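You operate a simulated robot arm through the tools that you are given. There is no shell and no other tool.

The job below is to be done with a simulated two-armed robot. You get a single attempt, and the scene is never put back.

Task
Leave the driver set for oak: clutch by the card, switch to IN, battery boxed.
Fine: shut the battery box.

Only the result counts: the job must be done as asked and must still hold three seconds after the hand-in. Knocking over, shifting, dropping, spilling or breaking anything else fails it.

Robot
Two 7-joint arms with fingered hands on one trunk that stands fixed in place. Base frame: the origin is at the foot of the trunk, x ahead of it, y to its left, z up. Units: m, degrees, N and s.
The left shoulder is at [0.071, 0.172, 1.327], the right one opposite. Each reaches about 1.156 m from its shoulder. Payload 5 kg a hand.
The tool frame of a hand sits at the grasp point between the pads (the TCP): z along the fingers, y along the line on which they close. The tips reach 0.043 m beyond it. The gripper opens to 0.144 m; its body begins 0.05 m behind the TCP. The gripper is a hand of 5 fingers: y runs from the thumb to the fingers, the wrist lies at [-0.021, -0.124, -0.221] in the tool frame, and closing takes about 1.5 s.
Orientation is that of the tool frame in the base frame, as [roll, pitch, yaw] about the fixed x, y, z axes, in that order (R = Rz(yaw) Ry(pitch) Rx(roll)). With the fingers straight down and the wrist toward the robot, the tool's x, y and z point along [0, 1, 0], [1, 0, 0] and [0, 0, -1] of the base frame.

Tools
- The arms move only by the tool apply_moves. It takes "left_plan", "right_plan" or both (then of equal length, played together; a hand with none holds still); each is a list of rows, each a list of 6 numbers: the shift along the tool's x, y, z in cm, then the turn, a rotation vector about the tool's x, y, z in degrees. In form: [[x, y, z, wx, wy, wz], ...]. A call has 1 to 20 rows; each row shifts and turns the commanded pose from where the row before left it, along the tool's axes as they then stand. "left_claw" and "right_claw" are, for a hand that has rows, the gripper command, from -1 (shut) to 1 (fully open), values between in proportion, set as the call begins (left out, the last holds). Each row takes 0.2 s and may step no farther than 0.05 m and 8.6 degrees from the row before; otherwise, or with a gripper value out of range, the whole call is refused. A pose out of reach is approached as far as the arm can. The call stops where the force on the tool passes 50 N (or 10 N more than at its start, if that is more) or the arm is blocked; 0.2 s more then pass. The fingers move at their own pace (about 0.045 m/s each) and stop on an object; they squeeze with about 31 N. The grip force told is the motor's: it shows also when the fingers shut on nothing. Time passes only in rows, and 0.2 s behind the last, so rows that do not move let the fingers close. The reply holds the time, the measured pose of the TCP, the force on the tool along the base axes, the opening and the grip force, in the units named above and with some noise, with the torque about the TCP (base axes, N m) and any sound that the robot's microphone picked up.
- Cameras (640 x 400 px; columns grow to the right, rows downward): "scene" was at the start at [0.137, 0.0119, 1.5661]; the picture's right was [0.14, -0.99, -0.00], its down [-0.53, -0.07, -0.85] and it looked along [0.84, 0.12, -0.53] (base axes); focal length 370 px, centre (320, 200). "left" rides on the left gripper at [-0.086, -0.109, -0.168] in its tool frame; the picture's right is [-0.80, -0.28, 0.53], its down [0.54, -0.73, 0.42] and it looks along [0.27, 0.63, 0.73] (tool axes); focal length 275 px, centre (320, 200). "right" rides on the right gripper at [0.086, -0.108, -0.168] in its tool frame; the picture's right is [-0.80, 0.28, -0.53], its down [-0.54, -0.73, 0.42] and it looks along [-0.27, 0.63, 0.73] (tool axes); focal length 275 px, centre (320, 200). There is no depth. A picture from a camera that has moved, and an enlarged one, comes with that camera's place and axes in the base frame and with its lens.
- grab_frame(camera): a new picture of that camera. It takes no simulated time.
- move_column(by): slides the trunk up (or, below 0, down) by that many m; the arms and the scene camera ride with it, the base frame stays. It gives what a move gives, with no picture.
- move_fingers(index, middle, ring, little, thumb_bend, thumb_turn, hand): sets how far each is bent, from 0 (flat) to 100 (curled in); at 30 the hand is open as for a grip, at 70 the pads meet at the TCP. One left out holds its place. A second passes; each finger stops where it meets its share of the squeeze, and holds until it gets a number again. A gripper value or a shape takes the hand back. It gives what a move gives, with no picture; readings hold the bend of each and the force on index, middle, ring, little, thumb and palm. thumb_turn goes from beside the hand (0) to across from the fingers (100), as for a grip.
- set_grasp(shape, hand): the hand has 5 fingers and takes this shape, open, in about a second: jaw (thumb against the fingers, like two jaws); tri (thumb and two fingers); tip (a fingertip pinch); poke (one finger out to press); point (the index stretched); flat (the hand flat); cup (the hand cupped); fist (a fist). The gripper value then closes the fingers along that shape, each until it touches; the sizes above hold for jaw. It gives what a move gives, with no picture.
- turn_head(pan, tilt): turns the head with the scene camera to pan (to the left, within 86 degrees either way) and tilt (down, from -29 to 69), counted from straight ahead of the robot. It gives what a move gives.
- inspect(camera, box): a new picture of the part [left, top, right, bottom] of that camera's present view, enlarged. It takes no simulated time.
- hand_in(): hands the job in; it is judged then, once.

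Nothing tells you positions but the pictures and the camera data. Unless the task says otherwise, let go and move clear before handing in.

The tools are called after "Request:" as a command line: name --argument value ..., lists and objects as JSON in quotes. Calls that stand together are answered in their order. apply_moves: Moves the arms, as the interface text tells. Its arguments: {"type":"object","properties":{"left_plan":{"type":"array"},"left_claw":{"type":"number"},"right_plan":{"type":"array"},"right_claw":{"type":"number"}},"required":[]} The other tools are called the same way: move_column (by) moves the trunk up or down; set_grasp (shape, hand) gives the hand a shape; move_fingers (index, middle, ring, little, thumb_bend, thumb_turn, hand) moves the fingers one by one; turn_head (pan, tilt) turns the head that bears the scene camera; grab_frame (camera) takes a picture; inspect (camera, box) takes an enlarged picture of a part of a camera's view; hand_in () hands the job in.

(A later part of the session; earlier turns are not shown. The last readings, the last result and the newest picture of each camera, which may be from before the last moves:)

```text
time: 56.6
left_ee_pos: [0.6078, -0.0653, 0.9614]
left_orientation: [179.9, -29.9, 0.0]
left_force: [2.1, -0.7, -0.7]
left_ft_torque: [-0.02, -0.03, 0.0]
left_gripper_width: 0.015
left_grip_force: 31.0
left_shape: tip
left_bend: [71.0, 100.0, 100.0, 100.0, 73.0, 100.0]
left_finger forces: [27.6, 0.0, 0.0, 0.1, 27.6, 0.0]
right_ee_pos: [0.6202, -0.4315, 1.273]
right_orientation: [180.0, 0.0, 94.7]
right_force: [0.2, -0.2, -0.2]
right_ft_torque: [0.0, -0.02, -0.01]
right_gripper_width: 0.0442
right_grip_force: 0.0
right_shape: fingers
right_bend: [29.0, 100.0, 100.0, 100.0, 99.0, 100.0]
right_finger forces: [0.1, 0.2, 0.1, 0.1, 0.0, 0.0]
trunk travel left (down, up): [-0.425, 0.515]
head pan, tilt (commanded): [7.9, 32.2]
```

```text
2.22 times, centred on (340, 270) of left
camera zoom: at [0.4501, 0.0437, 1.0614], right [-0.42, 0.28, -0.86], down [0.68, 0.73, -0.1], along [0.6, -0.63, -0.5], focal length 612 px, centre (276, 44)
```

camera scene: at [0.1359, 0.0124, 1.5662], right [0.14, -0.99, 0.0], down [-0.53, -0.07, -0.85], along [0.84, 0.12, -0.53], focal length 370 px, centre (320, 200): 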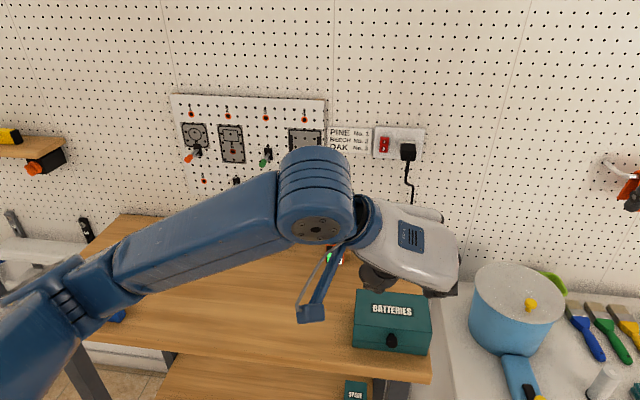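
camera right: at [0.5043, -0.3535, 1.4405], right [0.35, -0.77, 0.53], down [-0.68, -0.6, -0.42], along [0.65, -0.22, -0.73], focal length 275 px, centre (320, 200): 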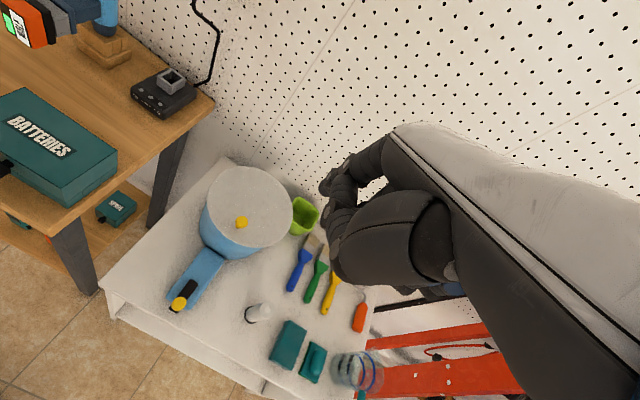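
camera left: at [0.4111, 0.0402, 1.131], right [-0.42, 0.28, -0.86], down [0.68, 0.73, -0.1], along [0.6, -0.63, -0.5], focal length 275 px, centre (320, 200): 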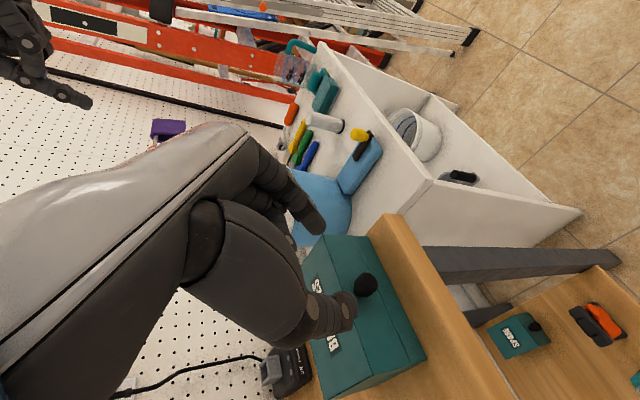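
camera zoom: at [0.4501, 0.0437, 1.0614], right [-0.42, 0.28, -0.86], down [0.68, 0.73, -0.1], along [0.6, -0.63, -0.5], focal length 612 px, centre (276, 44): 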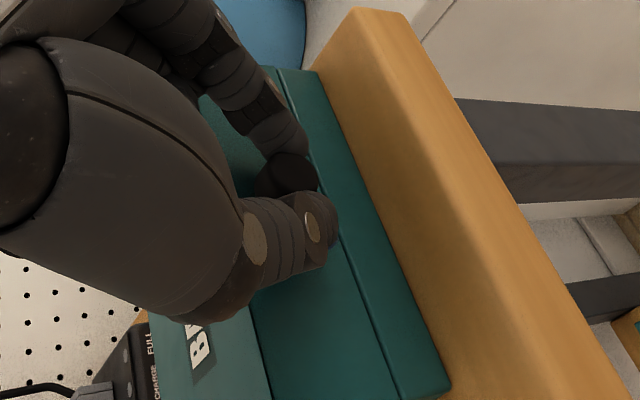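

The knob is gripped. I'll lift a few millimetres along the expected hinge arc and check the forces and the seam.

Request:
apply_moves --left_plan '[[0.2, 0, -0.2, 0, 0, 0], [0.2, 0, -0.2, 0, 0, 0], [0, 0, 0, 0, 0, 0]]'

Request:
inspect --camera "left" --box '[250, 180, 430, 360]'

Request:
inspect --camera "right" --box '[0, 70, 140, 220]'

```text
time: 57.4
left_ee_pos: [0.6093, -0.0661, 0.9641]
left_orientation: [-179.9, -29.9, 0.0]
left_force: [-0.1, 3.0, -0.3]
left_ft_torque: [0.08, 0.1, 0.07]
left_gripper_width: 0.0147
left_grip_force: 30.6
left_shape: tip
left_bend: [71.0, 100.0, 100.0, 100.0, 73.0, 100.0]
left_finger forces: [27.2, 0.0, 0.0, 0.1, 30.3, 0.0]
right_ee_pos: [0.619, -0.4307, 1.2719]
right_orientation: [-180.0, 0.1, 94.7]
right_force: [0.4, 0.8, -0.3]
right_ft_torque: [-0.01, -0.01, 0.01]
right_gripper_width: 0.0443
right_grip_force: 0.0
right_shape: fingers
right_bend: [29.0, 100.0, 100.0, 100.0, 99.0, 100.0]
right_finger forces: [0.1, 0.0, 0.1, 0.1, 0.1, 0.0]
trunk travel left (down, up): [-0.425, 0.515]
head pan, tilt (commanded): [7.9, 32.2]
```

```text
2.22 times, centred on (340, 270) of left
camera zoom: at [0.4514, 0.0434, 1.0666], right [-0.42, 0.28, -0.86], down [0.68, 0.73, -0.1], along [0.6, -0.63, -0.5], focal length 612 px, centre (276, 44)
```

zoom: 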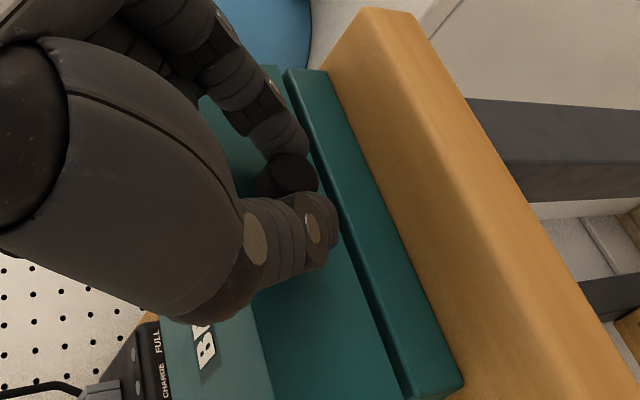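

```text
2.67 times, centred on (70, 145) of right
camera zoom: at [0.5039, -0.3531, 1.4407], right [0.35, -0.77, 0.53], down [-0.68, -0.6, -0.42], along [0.65, -0.22, -0.73], focal length 734 px, centre (987, 347)
```

zoom: 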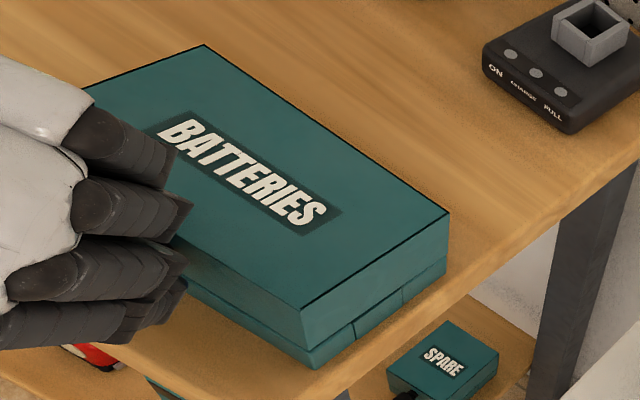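

The lid lifts freely and the seam is opening at the front, so it's hinged at the back. I'll ease the grip a little and follow the hinge arc in small steps.

Request:
apply_moves --left_plan '[[0.69, 0, -0.49, 0, -2, 0], [0.69, 0, -0.49, 0, -2, 0], [0.98, 0, -0.59, 0, -2.5, 0], [0.98, 0, -0.59, 0, -2.5, 0], [0, 0, 0, 0, 0, 0]]' --left_claw -0.9

Request:
grab_frame --camera "left"

Request:
grab_frame --camera "right"

```text
time: 58.6
left_ee_pos: [0.6284, -0.0646, 0.9992]
left_orientation: [180.0, -20.9, 0.0]
left_force: [-7.5, 4.4, 1.2]
left_ft_torque: [0.18, 0.43, 0.06]
left_gripper_width: 0.0146
left_grip_force: 30.6
left_shape: tip
left_bend: [71.0, 100.0, 100.0, 100.0, 73.0, 100.0]
left_finger forces: [28.4, 0.0, 0.1, 0.0, 33.3, 0.1]
right_ee_pos: [0.6177, -0.4306, 1.2719]
right_orientation: [-180.0, 0.0, 94.5]
right_force: [0.2, -0.2, 0.4]
right_ft_torque: [0.03, -0.02, 0.02]
right_gripper_width: 0.0443
right_grip_force: 0.0
right_shape: fingers
right_bend: [29.0, 100.0, 100.0, 100.0, 99.0, 100.0]
right_finger forces: [0.0, 0.1, 0.1, 0.0, 0.1, 0.1]
trunk travel left (down, up): [-0.425, 0.515]
head pan, tilt (commanded): [7.9, 32.2]
```

```text
taken
camera left: at [0.4884, 0.0431, 1.1244], right [-0.55, 0.28, -0.78], down [0.66, 0.73, -0.2], along [0.51, -0.63, -0.59], focal length 275 px, centre (320, 200)
```

left: 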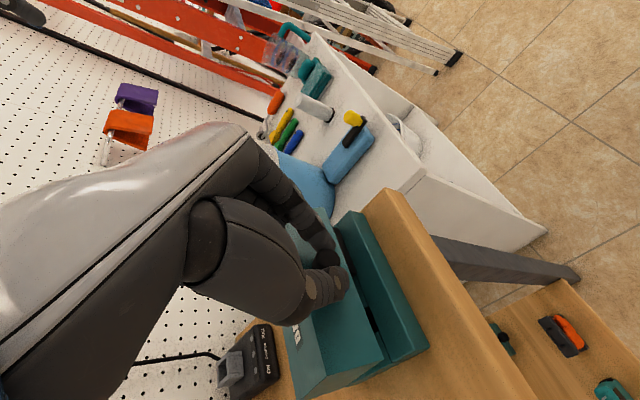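

```text
taken
camera right: at [0.5027, -0.353, 1.4411], right [0.35, -0.77, 0.53], down [-0.68, -0.6, -0.42], along [0.65, -0.22, -0.73], focal length 275 px, centre (320, 200)
```

right: 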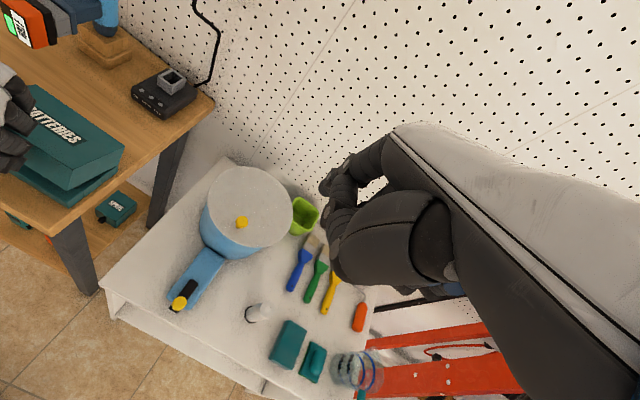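

Request:
inspect --camera "right" --box '[0, 60, 140, 220]'

Request:
inspect --camera "left" --box '[240, 190, 440, 400]'

```text
2.50 times, centred on (70, 140) of right
camera zoom: at [0.5027, -0.353, 1.4411], right [0.35, -0.77, 0.53], down [-0.68, -0.6, -0.42], along [0.65, -0.22, -0.73], focal length 688 px, centre (945, 350)
```

zoom: 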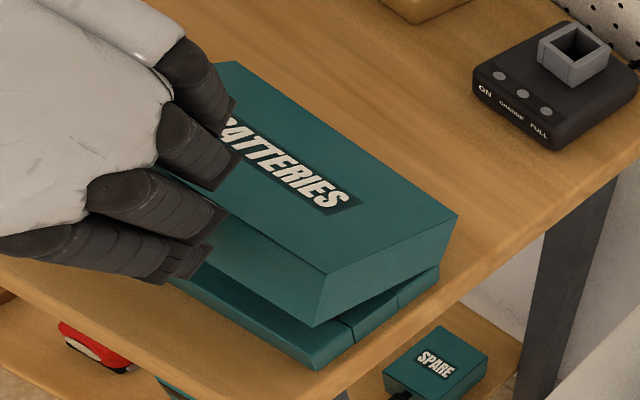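

```text
1.90 times, centred on (340, 295) of left
camera zoom: at [0.4884, 0.0431, 1.1244], right [-0.55, 0.28, -0.78], down [0.66, 0.73, -0.2], along [0.51, -0.63, -0.59], focal length 524 px, centre (282, 19)
```

zoom: 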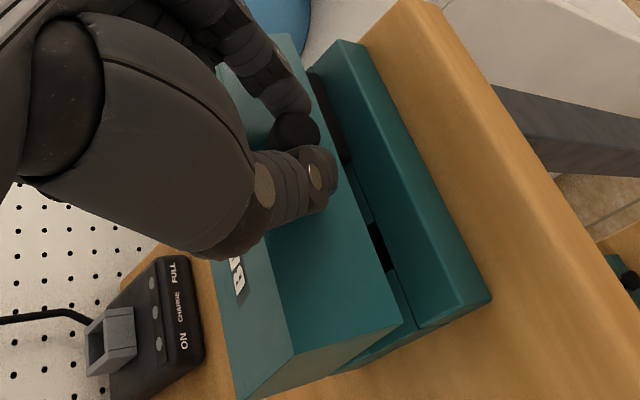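

The lid is rotating about its back lower edge and the base is staying put. I'm pushing slightly too far forward, so I'll correct for that and continue.

Request:
apply_moves --left_plan '[[0.95, -0.05, -0.56, 0, -2.5, 0], [0.95, -0.05, -0.56, 0, -2.5, 0], [0, 0, 0, 0, 0, 0]]'

```text
time: 59.4
left_ee_pos: [0.6426, -0.0656, 1.0163]
left_orientation: [179.9, -16.0, 0.1]
left_force: [-5.5, 0.5, 1.0]
left_ft_torque: [-0.02, 0.44, -0.04]
left_gripper_width: 0.0146
left_grip_force: 30.9
left_shape: tip
left_bend: [71.0, 100.0, 100.0, 100.0, 73.0, 100.0]
left_finger forces: [30.5, 0.1, 0.0, 0.1, 30.6, 0.0]
right_ee_pos: [0.6189, -0.4317, 1.2725]
right_orientation: [-179.9, 0.0, 94.5]
right_force: [-0.4, 0.4, 0.2]
right_ft_torque: [-0.01, 0.02, -0.01]
right_gripper_width: 0.0441
right_grip_force: 0.2
right_shape: fingers
right_bend: [29.0, 100.0, 100.0, 100.0, 99.0, 100.0]
right_finger forces: [0.0, 0.0, 0.1, 0.0, 0.0, 0.1]
trunk travel left (down, up): [-0.425, 0.515]
head pan, tilt (commanded): [7.9, 32.2]
```

Request:
apply_moves --left_plan '[[0, 0, 0, 0, 0, 0], [0, 0, 0, 0, 0, 0]]' --left_claw -0.82

```text
time: 60.0
left_ee_pos: [0.6425, -0.0656, 1.016]
left_orientation: [-179.9, -16.1, -0.1]
left_force: [-5.4, 0.2, 1.6]
left_ft_torque: [-0.04, 0.44, -0.03]
left_gripper_width: 0.0146
left_grip_force: 30.9
left_shape: tip
left_bend: [71.0, 100.0, 100.0, 100.0, 73.0, 100.0]
left_finger forces: [30.8, 0.1, 0.1, 0.0, 30.1, 0.1]
right_ee_pos: [0.6181, -0.4322, 1.273]
right_orientation: [-179.9, 0.0, 94.5]
right_force: [-0.1, 0.4, 0.3]
right_ft_torque: [0.0, 0.02, 0.0]
right_gripper_width: 0.0441
right_grip_force: 0.2
right_shape: fingers
right_bend: [29.0, 100.0, 100.0, 100.0, 99.0, 100.0]
right_finger forces: [0.1, 0.0, 0.0, 0.1, 0.0, 0.0]
trunk travel left (down, up): [-0.425, 0.515]
head pan, tilt (commanded): [7.9, 32.2]
```

Request:
apply_moves --left_plan '[[1.14, 0, -0.44, 0, -5, 0], [1.1, 0, -0.53, 0, -5, 0], [0, 0, 0, 0, 0, 0]]'

Request:
inspect --camera "right" --box '[0, 40, 160, 220]'

```text
time: 60.8
left_ee_pos: [0.6609, -0.0644, 1.0315]
left_orientation: [179.9, -6.0, 0.0]
left_force: [-5.5, -0.3, 4.3]
left_ft_torque: [0.01, 0.37, -0.01]
left_gripper_width: 0.0146
left_grip_force: 30.9
left_shape: tip
left_bend: [71.0, 100.0, 100.0, 100.0, 73.0, 100.0]
left_finger forces: [30.9, 0.0, 0.0, 0.1, 30.8, 0.0]
right_ee_pos: [0.6177, -0.4315, 1.2723]
right_orientation: [-180.0, 0.0, 94.6]
right_force: [0.6, 0.2, -0.1]
right_ft_torque: [0.02, -0.02, -0.01]
right_gripper_width: 0.0442
right_grip_force: 0.1
right_shape: fingers
right_bend: [29.0, 100.0, 100.0, 100.0, 99.0, 100.0]
right_finger forces: [0.0, 0.0, 0.0, 0.1, 0.1, 0.0]
trunk travel left (down, up): [-0.425, 0.515]
head pan, tilt (commanded): [7.9, 32.2]
```

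```text
2.22 times, centred on (80, 130) of right
camera zoom: at [0.5025, -0.3534, 1.4411], right [0.35, -0.77, 0.53], down [-0.68, -0.6, -0.42], along [0.65, -0.22, -0.73], focal length 612 px, centre (853, 356)
```

zoom: 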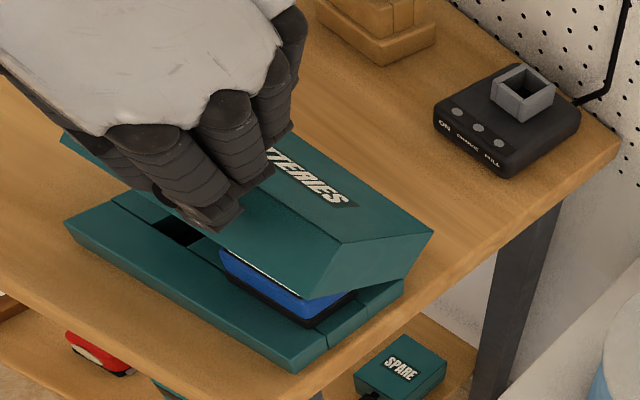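

Inside, a blue battery stands in a slot on the right, so batteries go in stem-down, and there's an open slot to its left. I'll keep opening the lid.

Request:
apply_moves --left_plan '[[1.13, 0, -0.48, 0, -5, 0], [1.08, 0, -0.57, 0, -5, 0], [0, 0, 0, 0, 0, 0]]'

Request:
inspect --camera "right" --box '[0, 40, 160, 220]'

```text
time: 61.6
left_ee_pos: [0.684, -0.0651, 1.0413]
left_orientation: [179.9, 4.1, 0.0]
left_force: [-3.8, -2.3, 3.2]
left_ft_torque: [-0.13, 0.28, 0.02]
left_gripper_width: 0.0149
left_grip_force: 31.4
left_shape: tip
left_bend: [71.0, 100.0, 100.0, 100.0, 73.0, 100.0]
left_finger forces: [31.4, 0.0, 0.0, 0.1, 29.2, 0.1]
right_ee_pos: [0.6179, -0.4323, 1.2726]
right_orientation: [-179.9, 0.0, 94.5]
right_force: [0.6, 1.1, 0.4]
right_ft_torque: [0.01, -0.01, 0.02]
right_gripper_width: 0.0439
right_grip_force: 0.0
right_shape: fingers
right_bend: [29.0, 100.0, 100.0, 100.0, 99.0, 100.0]
right_finger forces: [0.0, 0.0, 0.1, 0.0, 0.1, 0.0]
trunk travel left (down, up): [-0.425, 0.515]
head pan, tilt (commanded): [7.9, 32.2]
```

```text
2.22 times, centred on (80, 130) of right
camera zoom: at [0.5029, -0.3537, 1.4408], right [0.35, -0.77, 0.53], down [-0.68, -0.6, -0.42], along [0.65, -0.22, -0.73], focal length 612 px, centre (853, 356)
```

zoom: 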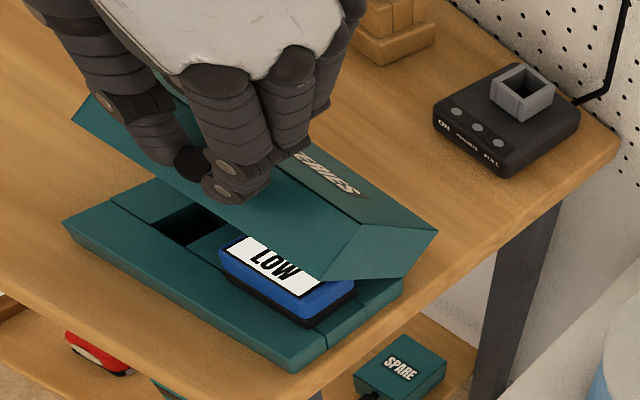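

Request:
apply_moves --left_plan '[[1.15, 0.03, -0.46, 0, -5, 0], [1.11, 0.03, -0.56, 0, -5, 0], [1.15, 0, -0.45, 0, -5, 0], [1.12, 0, -0.54, 0, -5, 0], [0, 0, 0, 0, 0, 0]]'

Request:
inspect --camera "right" --box '[0, 40, 160, 220]'

Request:
grab_frame --camera "scene"

```text
time: 62.8
left_ee_pos: [0.7315, -0.0639, 1.0532]
left_orientation: [180.0, 24.0, 0.0]
left_force: [-2.5, -5.8, 7.0]
left_ft_torque: [-0.23, 0.26, 0.09]
left_gripper_width: 0.0146
left_grip_force: 30.9
left_shape: tip
left_bend: [71.0, 100.0, 100.0, 100.0, 74.0, 100.0]
left_finger forces: [34.1, 0.1, 0.0, 0.0, 28.7, 0.0]
right_ee_pos: [0.618, -0.4316, 1.273]
right_orientation: [179.9, 0.0, 94.5]
right_force: [-0.4, 1.5, 0.5]
right_ft_torque: [-0.01, -0.03, 0.01]
right_gripper_width: 0.0442
right_grip_force: 0.1
right_shape: fingers
right_bend: [29.0, 100.0, 100.0, 100.0, 99.0, 100.0]
right_finger forces: [0.0, 0.0, 0.0, 0.1, 0.0, 0.1]
trunk travel left (down, up): [-0.425, 0.515]
head pan, tilt (commanded): [7.9, 32.2]
```

```text
2.22 times, centred on (80, 130) of right
camera zoom: at [0.5024, -0.3538, 1.441], right [0.35, -0.77, 0.53], down [-0.68, -0.6, -0.42], along [0.65, -0.22, -0.73], focal length 612 px, centre (853, 356)
```

zoom: 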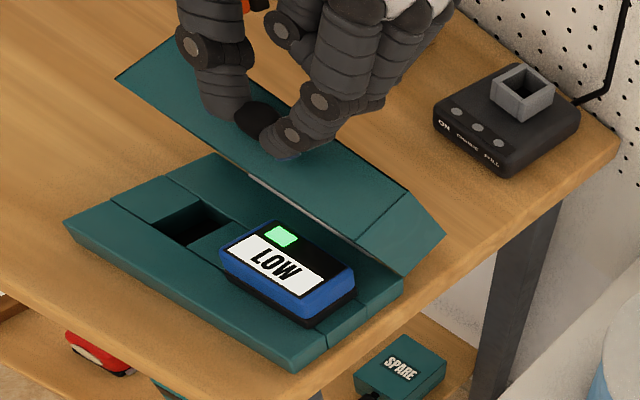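

```text
taken
camera scene: at [0.1352, 0.0115, 1.5663], right [0.14, -0.99, 0.0], down [-0.53, -0.07, -0.85], along [0.84, 0.12, -0.53], focal length 370 px, centre (320, 200)
```

scene: 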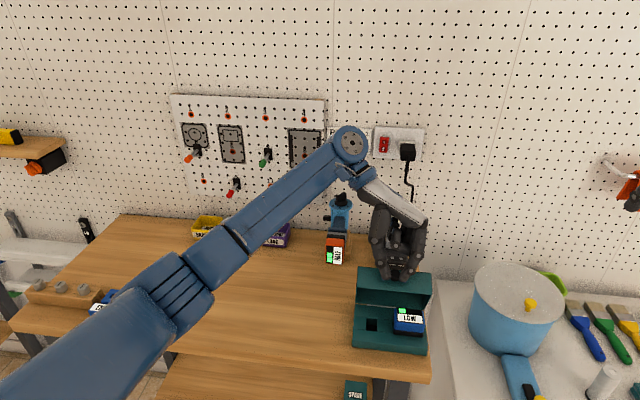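

Two slots are now visible. The right one holds the blue LOW battery and the left one, a square hole, is empty. I'll continue opening past vertical so the lid rests open.

Request:
apply_moves --left_plan '[[1.15, 0.08, -0.5, 0, -5, 0], [1.1, 0, -0.58, 0, -5, 0], [1.17, 0, -0.43, 0, -5, 0], [1.13, 0, -0.53, 0, -5, 0], [0, 0, 0, 0, 0, 0]]'

Request:
inspect --camera "right" --box '[0, 40, 160, 220]'

Request:
inspect --camera "scene" --box '[330, 200, 450, 370]'

```text
time: 64.0
left_ee_pos: [0.7724, -0.0683, 1.0597]
left_orientation: [178.4, 42.9, -1.6]
left_force: [-0.4, 4.0, -3.1]
left_ft_torque: [-0.24, -0.06, 0.18]
left_gripper_width: 0.0123
left_grip_force: 31.8
left_shape: tip
left_bend: [72.0, 100.0, 100.0, 100.0, 71.0, 100.0]
left_finger forces: [35.4, 0.1, 0.0, 0.1, 25.6, 0.0]
left hand out of reach, approached as far as the arm can: row 4
right_ee_pos: [0.6159, -0.4322, 1.2719]
right_orientation: [180.0, 0.0, 94.5]
right_force: [-0.4, -0.2, 0.3]
right_ft_torque: [-0.04, -0.03, 0.01]
right_gripper_width: 0.0445
right_grip_force: 0.0
right_shape: fingers
right_bend: [29.0, 100.0, 100.0, 100.0, 99.0, 100.0]
right_finger forces: [0.0, 0.0, 0.0, 0.0, 0.0, 0.1]
trunk travel left (down, up): [-0.425, 0.515]
head pan, tilt (commanded): [7.9, 32.2]
stopped in row 5 (left hand): the force on the tool passed its limit at 61 N (the readings are from after the stop); the commanded pose is now the measured one
```

```text
2.22 times, centred on (80, 130) of right
camera zoom: at [0.5006, -0.3533, 1.441], right [0.35, -0.77, 0.53], down [-0.68, -0.6, -0.42], along [0.65, -0.22, -0.73], focal length 612 px, centre (853, 356)
```

zoom: 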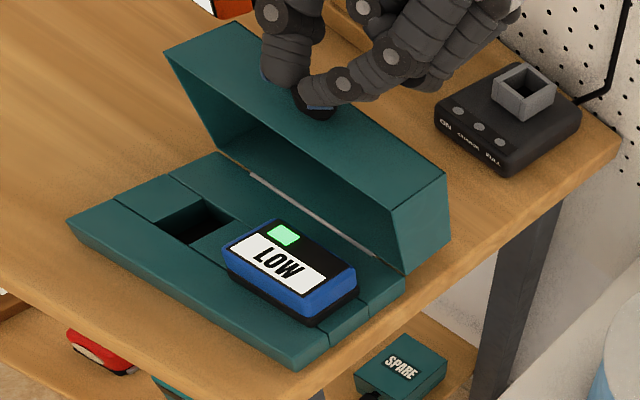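

```text
2.35 times, centred on (390, 285) of scene
camera zoom: at [0.1338, 0.0125, 1.5662], right [0.14, -0.99, 0.0], down [-0.53, -0.07, -0.85], along [0.84, 0.12, -0.53], focal length 871 px, centre (155, 0)
```

zoom: 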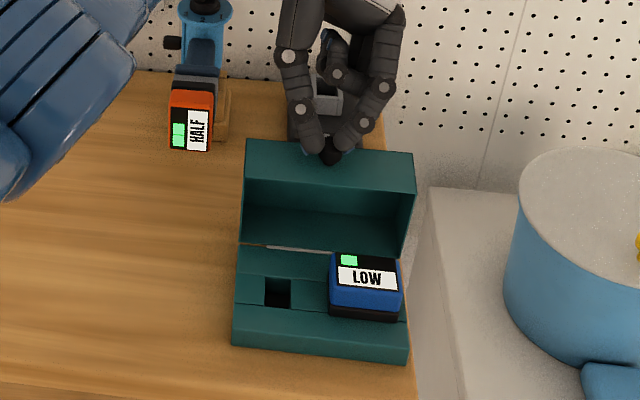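

Request:
inspect --camera "right" --box '[40, 40, 130, 170]'

Request:
inspect --camera "scene" --box '[340, 240, 440, 360]'

Request:
grab_frame --camera "left"

```text
3.08 times, centred on (85, 105) of right
camera zoom: at [0.5006, -0.3533, 1.441], right [0.35, -0.77, 0.53], down [-0.68, -0.6, -0.42], along [0.65, -0.22, -0.73], focal length 847 px, centre (1043, 492)
```

zoom: 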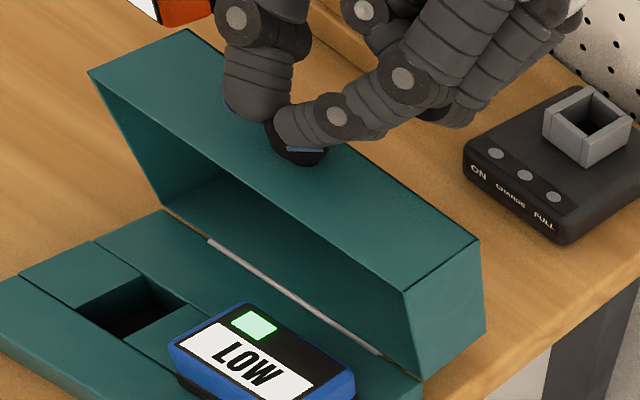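

```text
3.33 times, centred on (390, 300) of scene
camera zoom: at [0.1338, 0.0125, 1.5662], right [0.14, -0.99, 0.0], down [-0.53, -0.07, -0.85], along [0.84, 0.12, -0.53], focal length 1233 px, centre (87, -133)
```

zoom: 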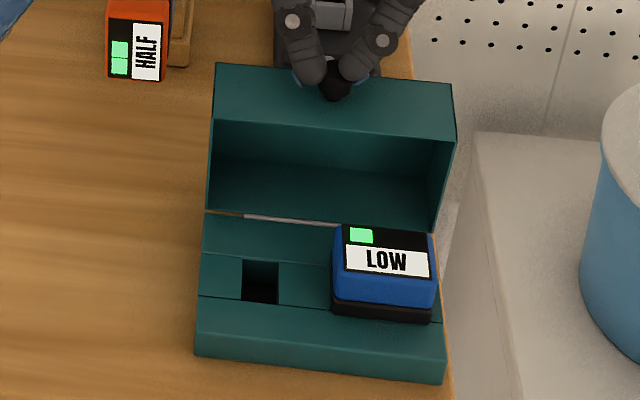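

```text
taken
camera left: at [0.8253, 0.0424, 1.2392], right [-0.94, 0.3, 0.15], down [0.11, 0.71, -0.69], along [-0.31, -0.64, -0.71], focal length 275 px, centre (320, 200)
```

left: 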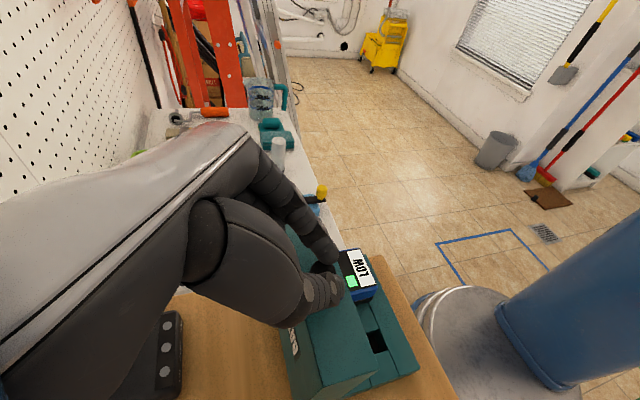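

The lid is at about 83°, with its weight past the hinge, so it should rest leaning back. I'll open the fingers slightly and watch.

Request:
apply_moves --left_plan '[[0, 0, 0, 0, 0, 0], [0, 0, 0, 0, 0, 0], [0, 0, 0, 0, 0, 0]]' --left_claw -0.5

Request:
inspect --camera "right" --box '[0, 40, 160, 220]'

Request:
inspect --camera "scene" --box '[340, 200, 440, 360]'

```text
time: 64.8
left_ee_pos: [0.7748, -0.0693, 1.0592]
left_orientation: [178.5, 43.3, -1.6]
left_force: [0.1, 0.2, -0.4]
left_ft_torque: [0.0, 0.01, 0.03]
left_gripper_width: 0.0356
left_grip_force: 0.1
left_shape: tip
left_bend: [73.0, 98.0, 99.0, 99.0, 74.0, 100.0]
left_finger forces: [0.0, 0.0, 0.0, 0.0, 0.0, 0.0]
right_ee_pos: [0.6201, -0.4312, 1.2715]
right_orientation: [-179.9, 0.0, 94.6]
right_force: [-0.3, 0.1, 0.0]
right_ft_torque: [0.01, 0.01, -0.01]
right_gripper_width: 0.0445
right_grip_force: 0.2
right_shape: fingers
right_bend: [29.0, 100.0, 100.0, 100.0, 99.0, 100.0]
right_finger forces: [0.0, 0.0, 0.1, 0.1, 0.1, 0.0]
trunk travel left (down, up): [-0.425, 0.515]
head pan, tilt (commanded): [7.9, 32.2]
```

```text
2.22 times, centred on (80, 130) of right
camera zoom: at [0.5044, -0.3535, 1.4399], right [0.35, -0.77, 0.53], down [-0.68, -0.6, -0.42], along [0.64, -0.22, -0.73], focal length 612 px, centre (853, 356)
```

zoom: 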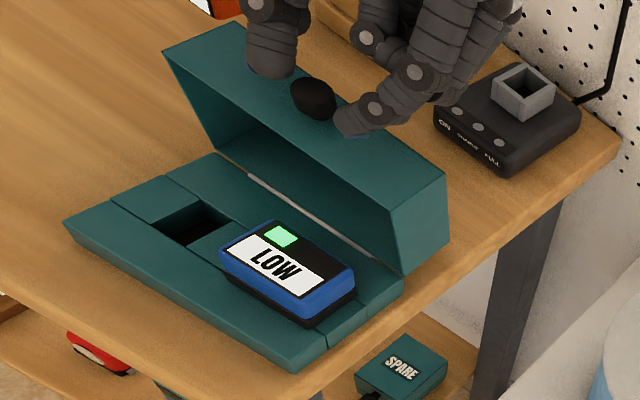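

```text
2.50 times, centred on (390, 280) of scene
camera zoom: at [0.1374, 0.0119, 1.566], right [0.14, -0.99, 0.0], down [-0.53, -0.07, -0.85], along [0.84, 0.12, -0.53], focal length 925 px, centre (145, 0)
```

zoom: 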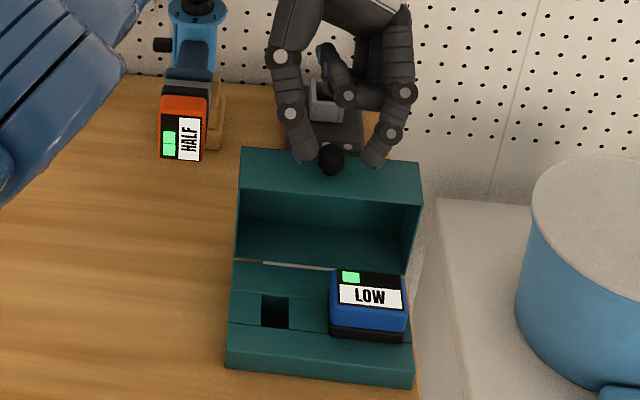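

The lid stays open on its own. I'll lift the hand straight up, clear of the knob, and look at the box and its slots.

Request:
apply_moves --left_plan '[[-2.2, 0, -2.4, 0, 0, 0], [-2.2, 0, -2.4, 0, 0, 0], [-2.2, 0, -2.4, 0, 0, 0], [0, 0, 0, 0, 7, 0], [0, 0, 0, 0, 7, 0], [0, 0, 0, 0, 7, 0], [0, 0, 0, 0, 7, 0], [0, 0, 0, 0, 7, 0], [0, 0, 0, 0, 7, 0]]'

Request:
grab_frame --camera "scene"

Request:
inspect --camera "scene" --box '[340, 250, 440, 360]'

Request:
inspect --camera "right" --box '[0, 40, 160, 220]'

```text
time: 66.8
left_ee_pos: [0.9106, -0.1022, 1.1666]
left_orientation: [178.8, 0.6, -0.5]
left_force: [1.1, -1.3, 3.2]
left_ft_torque: [0.13, -0.05, 0.03]
left_gripper_width: 0.0358
left_grip_force: 0.0
left_shape: tip
left_bend: [73.0, 98.0, 99.0, 99.0, 74.0, 100.0]
left_finger forces: [0.1, 0.1, 0.0, 0.0, 0.0, 0.0]
left hand out of reach, approached as far as the arm can: row 2, 4, 5, 6, 7, 8, 9
right_ee_pos: [0.613, -0.4305, 1.2738]
right_orientation: [179.9, 0.0, 94.5]
right_force: [-0.9, 0.2, 0.8]
right_ft_torque: [0.03, -0.15, -0.03]
right_gripper_width: 0.0442
right_grip_force: 0.0
right_shape: fingers
right_bend: [29.0, 100.0, 100.0, 100.0, 99.0, 100.0]
right_finger forces: [0.0, 0.0, 0.0, 0.0, 0.0, 0.0]
trunk travel left (down, up): [-0.425, 0.515]
head pan, tilt (commanded): [7.9, 32.2]
```

```text
taken
camera scene: at [0.131, 0.0128, 1.5664], right [0.14, -0.99, 0.0], down [-0.53, -0.07, -0.85], along [0.84, 0.12, -0.53], focal length 370 px, centre (320, 200)
```

scene: 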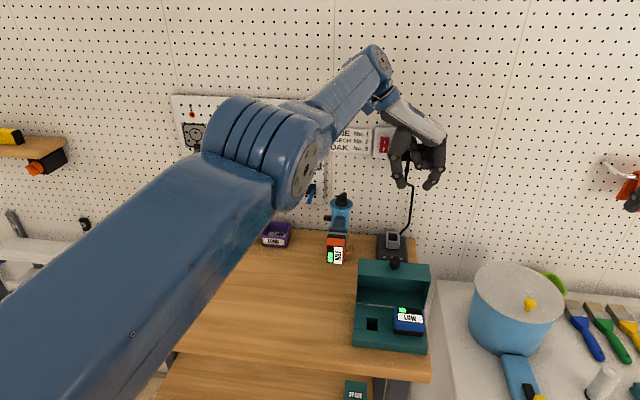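

```text
3.64 times, centred on (390, 305) of scene
camera zoom: at [0.131, 0.0128, 1.5664], right [0.14, -0.99, 0.0], down [-0.53, -0.07, -0.85], along [0.84, 0.12, -0.53], focal length 1346 px, centre (66, -182)
```

zoom: 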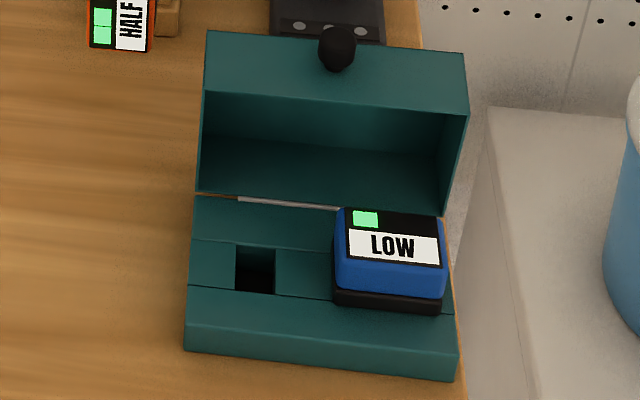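

```text
2.22 times, centred on (80, 130) of right
camera zoom: at [0.4982, -0.3526, 1.4419], right [0.35, -0.77, 0.53], down [-0.68, -0.6, -0.42], along [0.65, -0.22, -0.73], focal length 612 px, centre (853, 356)
```

zoom: 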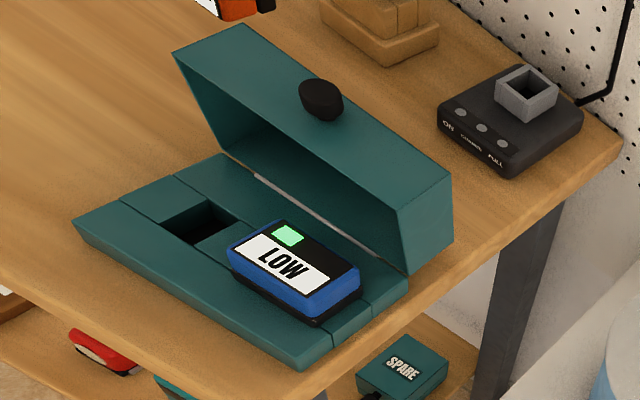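

The wrist ran out of travel and the hand swung forward near the wall, with no significant contact. I'll bring it straight back toward me, well above the box.

Request:
apply_moves --left_plan '[[-4, 0, -1, 0, 0, 0], [-4, 0, -1, 0, 0, 0], [-4, 0, -1, 0, 0, 0], [-4, 0, -1, 0, 0, 0], [-4, -2, -1, 0, 0, 0], [-4, -2.5, 0, 0, 0, 0], [-2, -4, 0, 0, 0, 0], [0, -4, 0, 0, 0, 0]]'

Request:
grab_frame --camera "scene"

Request:
grab_frame --camera "left"

```text
time: 68.6
left_ee_pos: [0.9174, -0.0446, 1.2443]
left_orientation: [178.8, 1.2, -0.5]
left_force: [0.7, -0.1, -0.3]
left_ft_torque: [-0.03, -0.01, 0.0]
left_gripper_width: 0.036
left_grip_force: 0.1
left_shape: tip
left_bend: [73.0, 98.0, 99.0, 99.0, 74.0, 100.0]
left_finger forces: [0.0, 0.0, 0.0, 0.1, 0.0, 0.1]
left hand out of reach, approached as far as the arm can: row 1, 2, 3, 4, 5, 6, 7, 8
right_ee_pos: [0.6189, -0.4294, 1.2723]
right_orientation: [180.0, -0.1, 94.6]
right_force: [-0.2, 1.4, -0.1]
right_ft_torque: [-0.01, -0.04, 0.0]
right_gripper_width: 0.0441
right_grip_force: 0.1
right_shape: fingers
right_bend: [29.0, 100.0, 100.0, 100.0, 99.0, 100.0]
right_finger forces: [0.0, 0.0, 0.0, 0.0, 0.0, 0.0]
trunk travel left (down, up): [-0.425, 0.515]
head pan, tilt (commanded): [7.9, 32.2]
```

```text
taken
camera scene: at [0.1371, 0.0143, 1.5661], right [0.14, -0.99, 0.0], down [-0.53, -0.07, -0.85], along [0.84, 0.12, -0.53], focal length 370 px, centre (320, 200)
```

scene: 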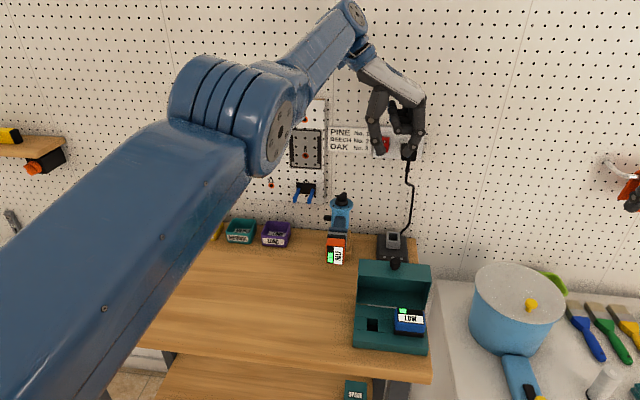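

```text
taken
camera left: at [0.8363, 0.0672, 1.4122], right [-0.81, 0.28, -0.52], down [0.54, 0.71, -0.45], along [0.24, -0.64, -0.72], focal length 275 px, centre (320, 200)
```

left: 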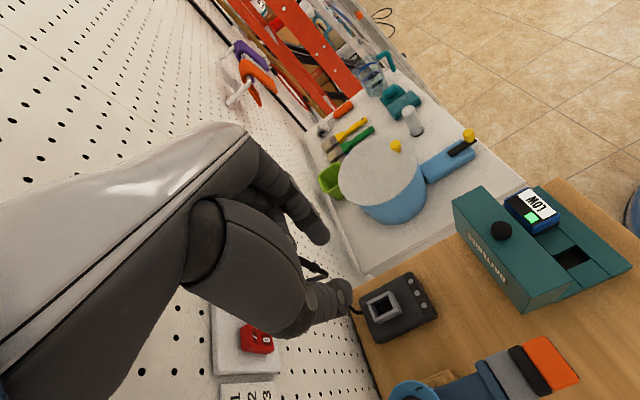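

Request:
apply_moves --left_plan '[[0, 0, -1, 0, 4, 0], [0, 0, -1, 0, 4, 0]]'

```text
time: 69.2
left_ee_pos: [0.9423, -0.0517, 1.27]
left_orientation: [178.9, -6.8, -0.4]
left_force: [-0.3, -0.2, -0.3]
left_ft_torque: [-0.05, -0.02, 0.01]
left_gripper_width: 0.0359
left_grip_force: 0.0
left_shape: tip
left_bend: [73.0, 98.0, 99.0, 99.0, 74.0, 100.0]
left_finger forces: [0.0, 0.1, 0.1, 0.0, 0.0, 0.0]
left hand out of reach, approached as far as the arm can: row 1, 2
right_ee_pos: [0.6182, -0.4309, 1.2721]
right_orientation: [-179.9, 0.0, 94.6]
right_force: [0.0, -0.4, 0.5]
right_ft_torque: [0.0, 0.01, -0.01]
right_gripper_width: 0.0446
right_grip_force: 0.0
right_shape: fingers
right_bend: [29.0, 100.0, 100.0, 100.0, 99.0, 100.0]
right_finger forces: [0.0, 0.0, 0.0, 0.0, 0.0, 0.0]
trunk travel left (down, up): [-0.425, 0.515]
head pan, tilt (commanded): [7.9, 32.2]
```

Request:
apply_moves --left_plan '[[-2, 0, 0, 0, -6, 0], [-2, 0, 0, 0, -6, 0], [-2, 0, 0, 0, -6, 0]]'

Request:
grab_frame --camera "scene"

```text
time: 70.0
left_ee_pos: [0.8778, -0.0498, 1.2695]
left_orientation: [178.9, 11.2, -0.6]
left_force: [0.3, -0.4, 0.3]
left_ft_torque: [-0.03, -0.01, 0.02]
left_gripper_width: 0.036
left_grip_force: 0.0
left_shape: tip
left_bend: [73.0, 98.0, 99.0, 99.0, 74.0, 100.0]
left_finger forces: [0.0, 0.1, 0.0, 0.0, 0.0, 0.0]
left hand out of reach, approached as far as the arm can: row 2
right_ee_pos: [0.6183, -0.432, 1.2719]
right_orientation: [-179.9, -0.1, 94.5]
right_force: [-0.2, -0.3, 0.3]
right_ft_torque: [0.04, 0.03, 0.01]
right_gripper_width: 0.0442
right_grip_force: 0.1
right_shape: fingers
right_bend: [29.0, 100.0, 100.0, 100.0, 99.0, 100.0]
right_finger forces: [0.0, 0.0, 0.0, 0.1, 0.0, 0.1]
trunk travel left (down, up): [-0.425, 0.515]
head pan, tilt (commanded): [7.9, 32.2]
```

```text
taken
camera scene: at [0.1368, 0.0115, 1.5661], right [0.14, -0.99, 0.0], down [-0.53, -0.07, -0.85], along [0.84, 0.12, -0.53], focal length 370 px, centre (320, 200)
```

scene: 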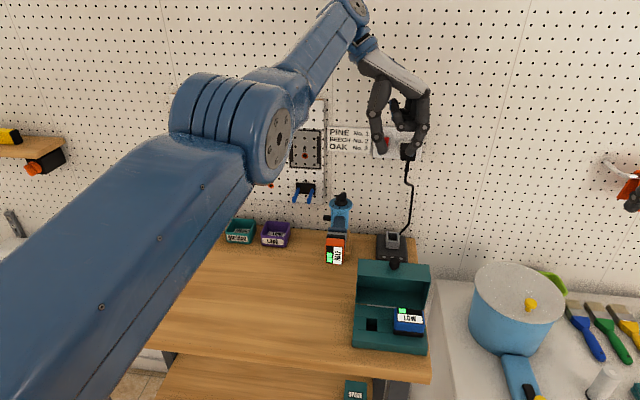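

Request:
apply_moves --left_plan '[[0, 0, 0, 0, 0, -8], [0, 0, 0, 0, 0, -8], [0, 0, 0, 0, 0, -8], [0, 0, 0, 0, 0, -8]]'

```text
time: 71.0
left_ee_pos: [0.9349, -0.0624, 1.2796]
left_orientation: [-174.9, 10.0, 31.9]
left_force: [-0.4, 0.4, 0.4]
left_ft_torque: [-0.02, 0.01, -0.01]
left_gripper_width: 0.036
left_grip_force: 0.1
left_shape: tip
left_bend: [73.0, 98.0, 99.0, 99.0, 74.0, 100.0]
left_finger forces: [0.0, 0.0, 0.0, 0.0, 0.0, 0.1]
left hand out of reach, approached as far as the arm can: row 1, 2, 3, 4
right_ee_pos: [0.6192, -0.4309, 1.2723]
right_orientation: [-179.9, -0.2, 94.6]
right_force: [0.3, 0.5, -0.5]
right_ft_torque: [0.0, 0.0, 0.01]
right_gripper_width: 0.0445
right_grip_force: 0.1
right_shape: fingers
right_bend: [29.0, 100.0, 100.0, 100.0, 99.0, 100.0]
right_finger forces: [0.0, 0.0, 0.1, 0.0, 0.0, 0.0]
trunk travel left (down, up): [-0.425, 0.515]
head pan, tilt (commanded): [7.9, 32.2]
```

Request:
apply_moves --left_plan '[[0, 0, 3, 0, 0, 0], [0, 0, 3, 0, 0, 0]]'

Request:
grab_frame --camera "left"

```text
time: 71.6
left_ee_pos: [0.9436, -0.071, 1.2208]
left_orientation: [-174.8, 10.0, 31.9]
left_force: [-0.6, 0.7, -0.2]
left_ft_torque: [0.02, -0.01, 0.0]
left_gripper_width: 0.0358
left_grip_force: 0.0
left_shape: tip
left_bend: [73.0, 98.0, 99.0, 99.0, 74.0, 100.0]
left_finger forces: [0.0, 0.1, 0.0, 0.0, 0.0, 0.1]
left hand out of reach, approached as far as the arm can: row 1, 2
right_ee_pos: [0.6206, -0.4322, 1.2708]
right_orientation: [-179.9, -0.1, 94.6]
right_force: [-0.5, 0.8, -0.5]
right_ft_torque: [0.0, 0.02, 0.01]
right_gripper_width: 0.044
right_grip_force: 0.0
right_shape: fingers
right_bend: [29.0, 100.0, 100.0, 100.0, 99.0, 100.0]
right_finger forces: [0.0, 0.0, 0.0, 0.1, 0.0, 0.0]
trunk travel left (down, up): [-0.425, 0.515]
head pan, tilt (commanded): [7.9, 32.2]
```

```text
taken
camera left: at [0.8496, -0.02, 1.4099], right [-0.92, -0.18, -0.36], down [0.0, 0.9, -0.45], along [0.4, -0.41, -0.82], focal length 275 px, centre (320, 200)
```

left: 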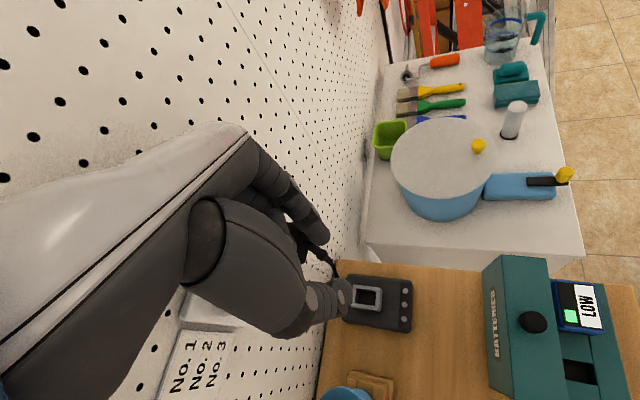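

Request:
apply_moves --left_plan '[[0, 0, -3, 0, 0, 0], [0, 0, -3, 0, 0, 0], [0, 0, -3, 0, 0, 0], [-1.6, 2.5, 0, 0, 0, 0]]'

Request:
grab_frame --camera "scene"

```text
time: 72.6
left_ee_pos: [0.9265, -0.0893, 1.2993]
left_orientation: [-174.8, 9.9, 31.9]
left_force: [-1.0, 0.1, -0.4]
left_ft_torque: [0.01, 0.08, -0.03]
left_gripper_width: 0.0361
left_grip_force: 0.1
left_shape: tip
left_bend: [73.0, 98.0, 99.0, 99.0, 74.0, 100.0]
left_finger forces: [0.1, 0.1, 0.0, 0.0, 0.1, 0.0]
left hand out of reach, approached as far as the arm can: row 1, 2, 3, 4
right_ee_pos: [0.6187, -0.4323, 1.2696]
right_orientation: [-179.8, -0.1, 94.6]
right_force: [-0.5, -0.4, -0.2]
right_ft_torque: [0.01, 0.02, -0.04]
right_gripper_width: 0.0441
right_grip_force: 0.0
right_shape: fingers
right_bend: [29.0, 100.0, 100.0, 100.0, 99.0, 100.0]
right_finger forces: [0.0, 0.1, 0.0, 0.0, 0.1, 0.1]
trunk travel left (down, up): [-0.425, 0.515]
head pan, tilt (commanded): [7.9, 32.2]
```

```text
taken
camera scene: at [0.1379, 0.0093, 1.5661], right [0.14, -0.99, 0.0], down [-0.53, -0.07, -0.85], along [0.84, 0.12, -0.53], focal length 370 px, centre (320, 200)
```

scene: 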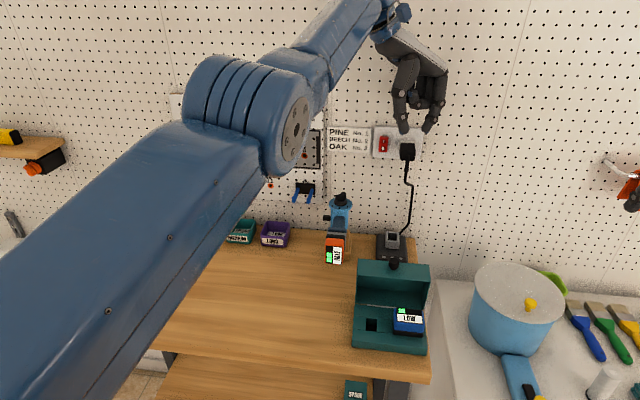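

Request:
apply_moves --left_plan '[[0, 0, 0, 0, 0, 8], [0, 0, 0, 0, 0, 8], [0, 0, 0, 0, 0, 8], [0, 0, 0, 0, 0, 8], [0, 0, 0, 0, 0, 8]]'

```text
time: 73.8
left_ee_pos: [0.8564, -0.0604, 1.2812]
left_orientation: [177.2, 10.9, -9.0]
left_force: [-0.3, -0.2, 0.2]
left_ft_torque: [0.02, 0.0, 0.02]
left_gripper_width: 0.0355
left_grip_force: 0.2
left_shape: tip
left_bend: [73.0, 98.0, 99.0, 99.0, 74.0, 100.0]
left_finger forces: [0.0, 0.0, 0.1, 0.0, 0.1, 0.1]
left hand out of reach, approached as far as the arm can: row 1, 2, 3, 4, 5
right_ee_pos: [0.6183, -0.4314, 1.2715]
right_orientation: [-179.8, 0.0, 94.6]
right_force: [0.7, 0.3, -0.8]
right_ft_torque: [0.0, -0.02, 0.02]
right_gripper_width: 0.0442
right_grip_force: 0.1
right_shape: fingers
right_bend: [29.0, 100.0, 100.0, 100.0, 99.0, 100.0]
right_finger forces: [0.0, 0.0, 0.1, 0.0, 0.0, 0.0]
trunk travel left (down, up): [-0.425, 0.515]
head pan, tilt (commanded): [7.9, 32.2]
```

Request:
apply_moves --left_plan '[[2, 0, 0, 0, 0, 0], [2, 0, 0, 0, 0, 0], [0, 0, -3, 0, 0, 0], [-2, 0, -2, 0, 0, 0], [-3, 0, -1, 0, 0, 0]]'

```text
time: 75.0
left_ee_pos: [0.8489, -0.0434, 1.3265]
left_orientation: [177.3, 10.9, -8.9]
left_force: [-0.5, 0.1, 0.5]
left_ft_torque: [-0.02, 0.03, -0.01]
left_gripper_width: 0.0359
left_grip_force: 0.1
left_shape: tip
left_bend: [73.0, 98.0, 99.0, 99.0, 74.0, 100.0]
left_finger forces: [0.0, 0.1, 0.0, 0.0, 0.1, 0.0]
left hand out of reach, approached as far as the arm can: row 1, 2, 3, 4, 5
right_ee_pos: [0.6182, -0.4308, 1.2722]
right_orientation: [-179.8, -0.1, 94.7]
right_force: [-0.6, -0.1, -0.1]
right_ft_torque: [0.01, 0.03, 0.01]
right_gripper_width: 0.0444
right_grip_force: 0.0
right_shape: fingers
right_bend: [29.0, 100.0, 100.0, 100.0, 99.0, 100.0]
right_finger forces: [0.0, 0.0, 0.0, 0.1, 0.1, 0.1]
trunk travel left (down, up): [-0.425, 0.515]
head pan, tilt (commanded): [7.9, 32.2]
```

Request:
apply_moves --left_plan '[[3, 0, 0, 0, 0, 0], [3, 0, 3, 0, 0, 0]]'

Request:
inspect --camera "scene" --box '[0, 0, 460, 400]'

Request:
grab_frame --camera "right"

```text
time: 75.6
left_ee_pos: [0.862, -0.0391, 1.2825]
left_orientation: [177.4, 10.9, -8.8]
left_force: [0.5, -0.8, 0.7]
left_ft_torque: [0.0, 0.01, 0.0]
left_gripper_width: 0.0356
left_grip_force: 0.0
left_shape: tip
left_bend: [73.0, 98.0, 99.0, 99.0, 74.0, 100.0]
left_finger forces: [0.1, 0.0, 0.0, 0.0, 0.0, 0.1]
left hand out of reach, approached as far as the arm can: row 1, 2
right_ee_pos: [0.6212, -0.4325, 1.2713]
right_orientation: [-179.9, -0.1, 94.6]
right_force: [0.0, 0.7, -0.3]
right_ft_torque: [0.01, 0.05, 0.01]
right_gripper_width: 0.0441
right_grip_force: 0.2
right_shape: fingers
right_bend: [29.0, 100.0, 100.0, 100.0, 99.0, 100.0]
right_finger forces: [0.0, 0.0, 0.1, 0.0, 0.0, 0.0]
trunk travel left (down, up): [-0.425, 0.515]
head pan, tilt (commanded): [7.9, 32.2]
```

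```text
1.00 times, centred on (230, 200) of scene (not enlarged: the box is as wide or as high as the picture)
camera zoom: at [0.1384, 0.0118, 1.566], right [0.14, -0.99, 0.0], down [-0.53, -0.07, -0.85], along [0.84, 0.12, -0.53], focal length 370 px, centre (410, 200)
```

zoom: 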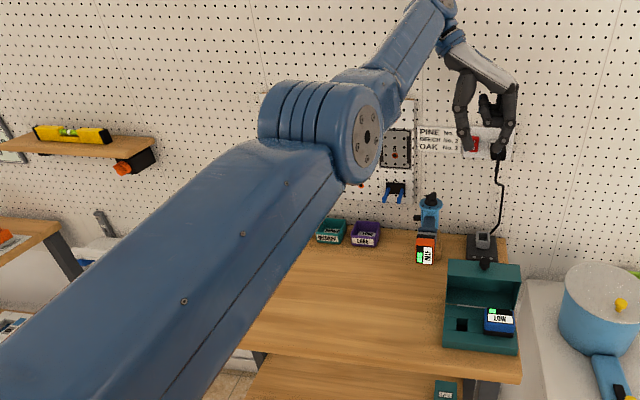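

```text
taken
camera right: at [0.5053, -0.3535, 1.4396], right [0.35, -0.77, 0.53], down [-0.68, -0.6, -0.42], along [0.64, -0.22, -0.73], focal length 275 px, centre (320, 200)
```

right: 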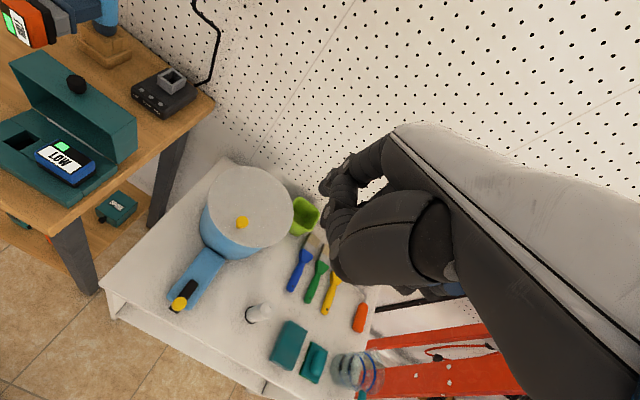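

The left arm is stretched out nearly straight and won't fold back from here. I'll swing it upward along its reach, then turn the hand to its natural heading where it can fold again.

Request:
apply_moves --left_plan '[[-3.2, 0, -3.4, 0, 0, 0], [-3.2, 0, -3.4, 0, 0, 0], [-3.2, 0, -3.4, 0, 0, 0], [-3.2, 0, -3.4, 0, 0, 0], [-3.2, 0, -3.4, 0, 0, 0], [-3.2, 0, -3.4, 0, 0, 0]]'

Request:
grab_frame --camera "scene"

```text
time: 77.0
left_ee_pos: [0.7117, -0.0089, 1.5211]
left_orientation: [177.3, 10.8, -9.0]
left_force: [-0.6, -0.2, -0.2]
left_ft_torque: [0.02, -0.04, 0.01]
left_gripper_width: 0.0357
left_grip_force: 0.0
left_shape: tip
left_bend: [73.0, 98.0, 99.0, 99.0, 74.0, 100.0]
left_finger forces: [0.0, 0.0, 0.1, 0.0, 0.0, 0.1]
right_ee_pos: [0.6179, -0.4316, 1.2736]
right_orientation: [180.0, 0.1, 94.6]
right_force: [-1.4, 0.0, -0.7]
right_ft_torque: [0.02, -0.07, -0.01]
right_gripper_width: 0.0443
right_grip_force: 0.0
right_shape: fingers
right_bend: [29.0, 100.0, 100.0, 100.0, 99.0, 100.0]
right_finger forces: [0.1, 0.1, 0.0, 0.1, 0.0, 0.0]
trunk travel left (down, up): [-0.425, 0.515]
head pan, tilt (commanded): [7.9, 32.2]
```

```text
taken
camera scene: at [0.1345, 0.0115, 1.5663], right [0.14, -0.99, 0.0], down [-0.53, -0.07, -0.85], along [0.84, 0.12, -0.53], focal length 370 px, centre (320, 200)
```

scene: 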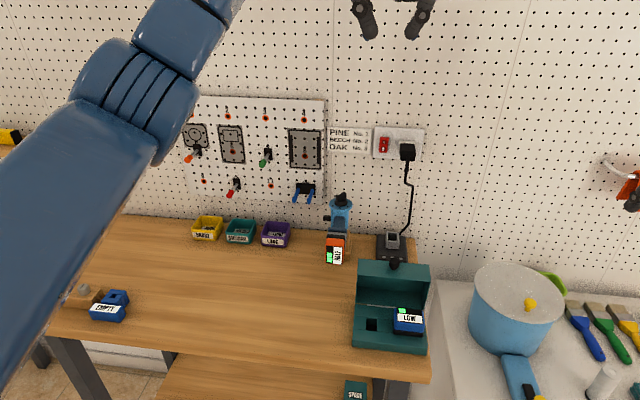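

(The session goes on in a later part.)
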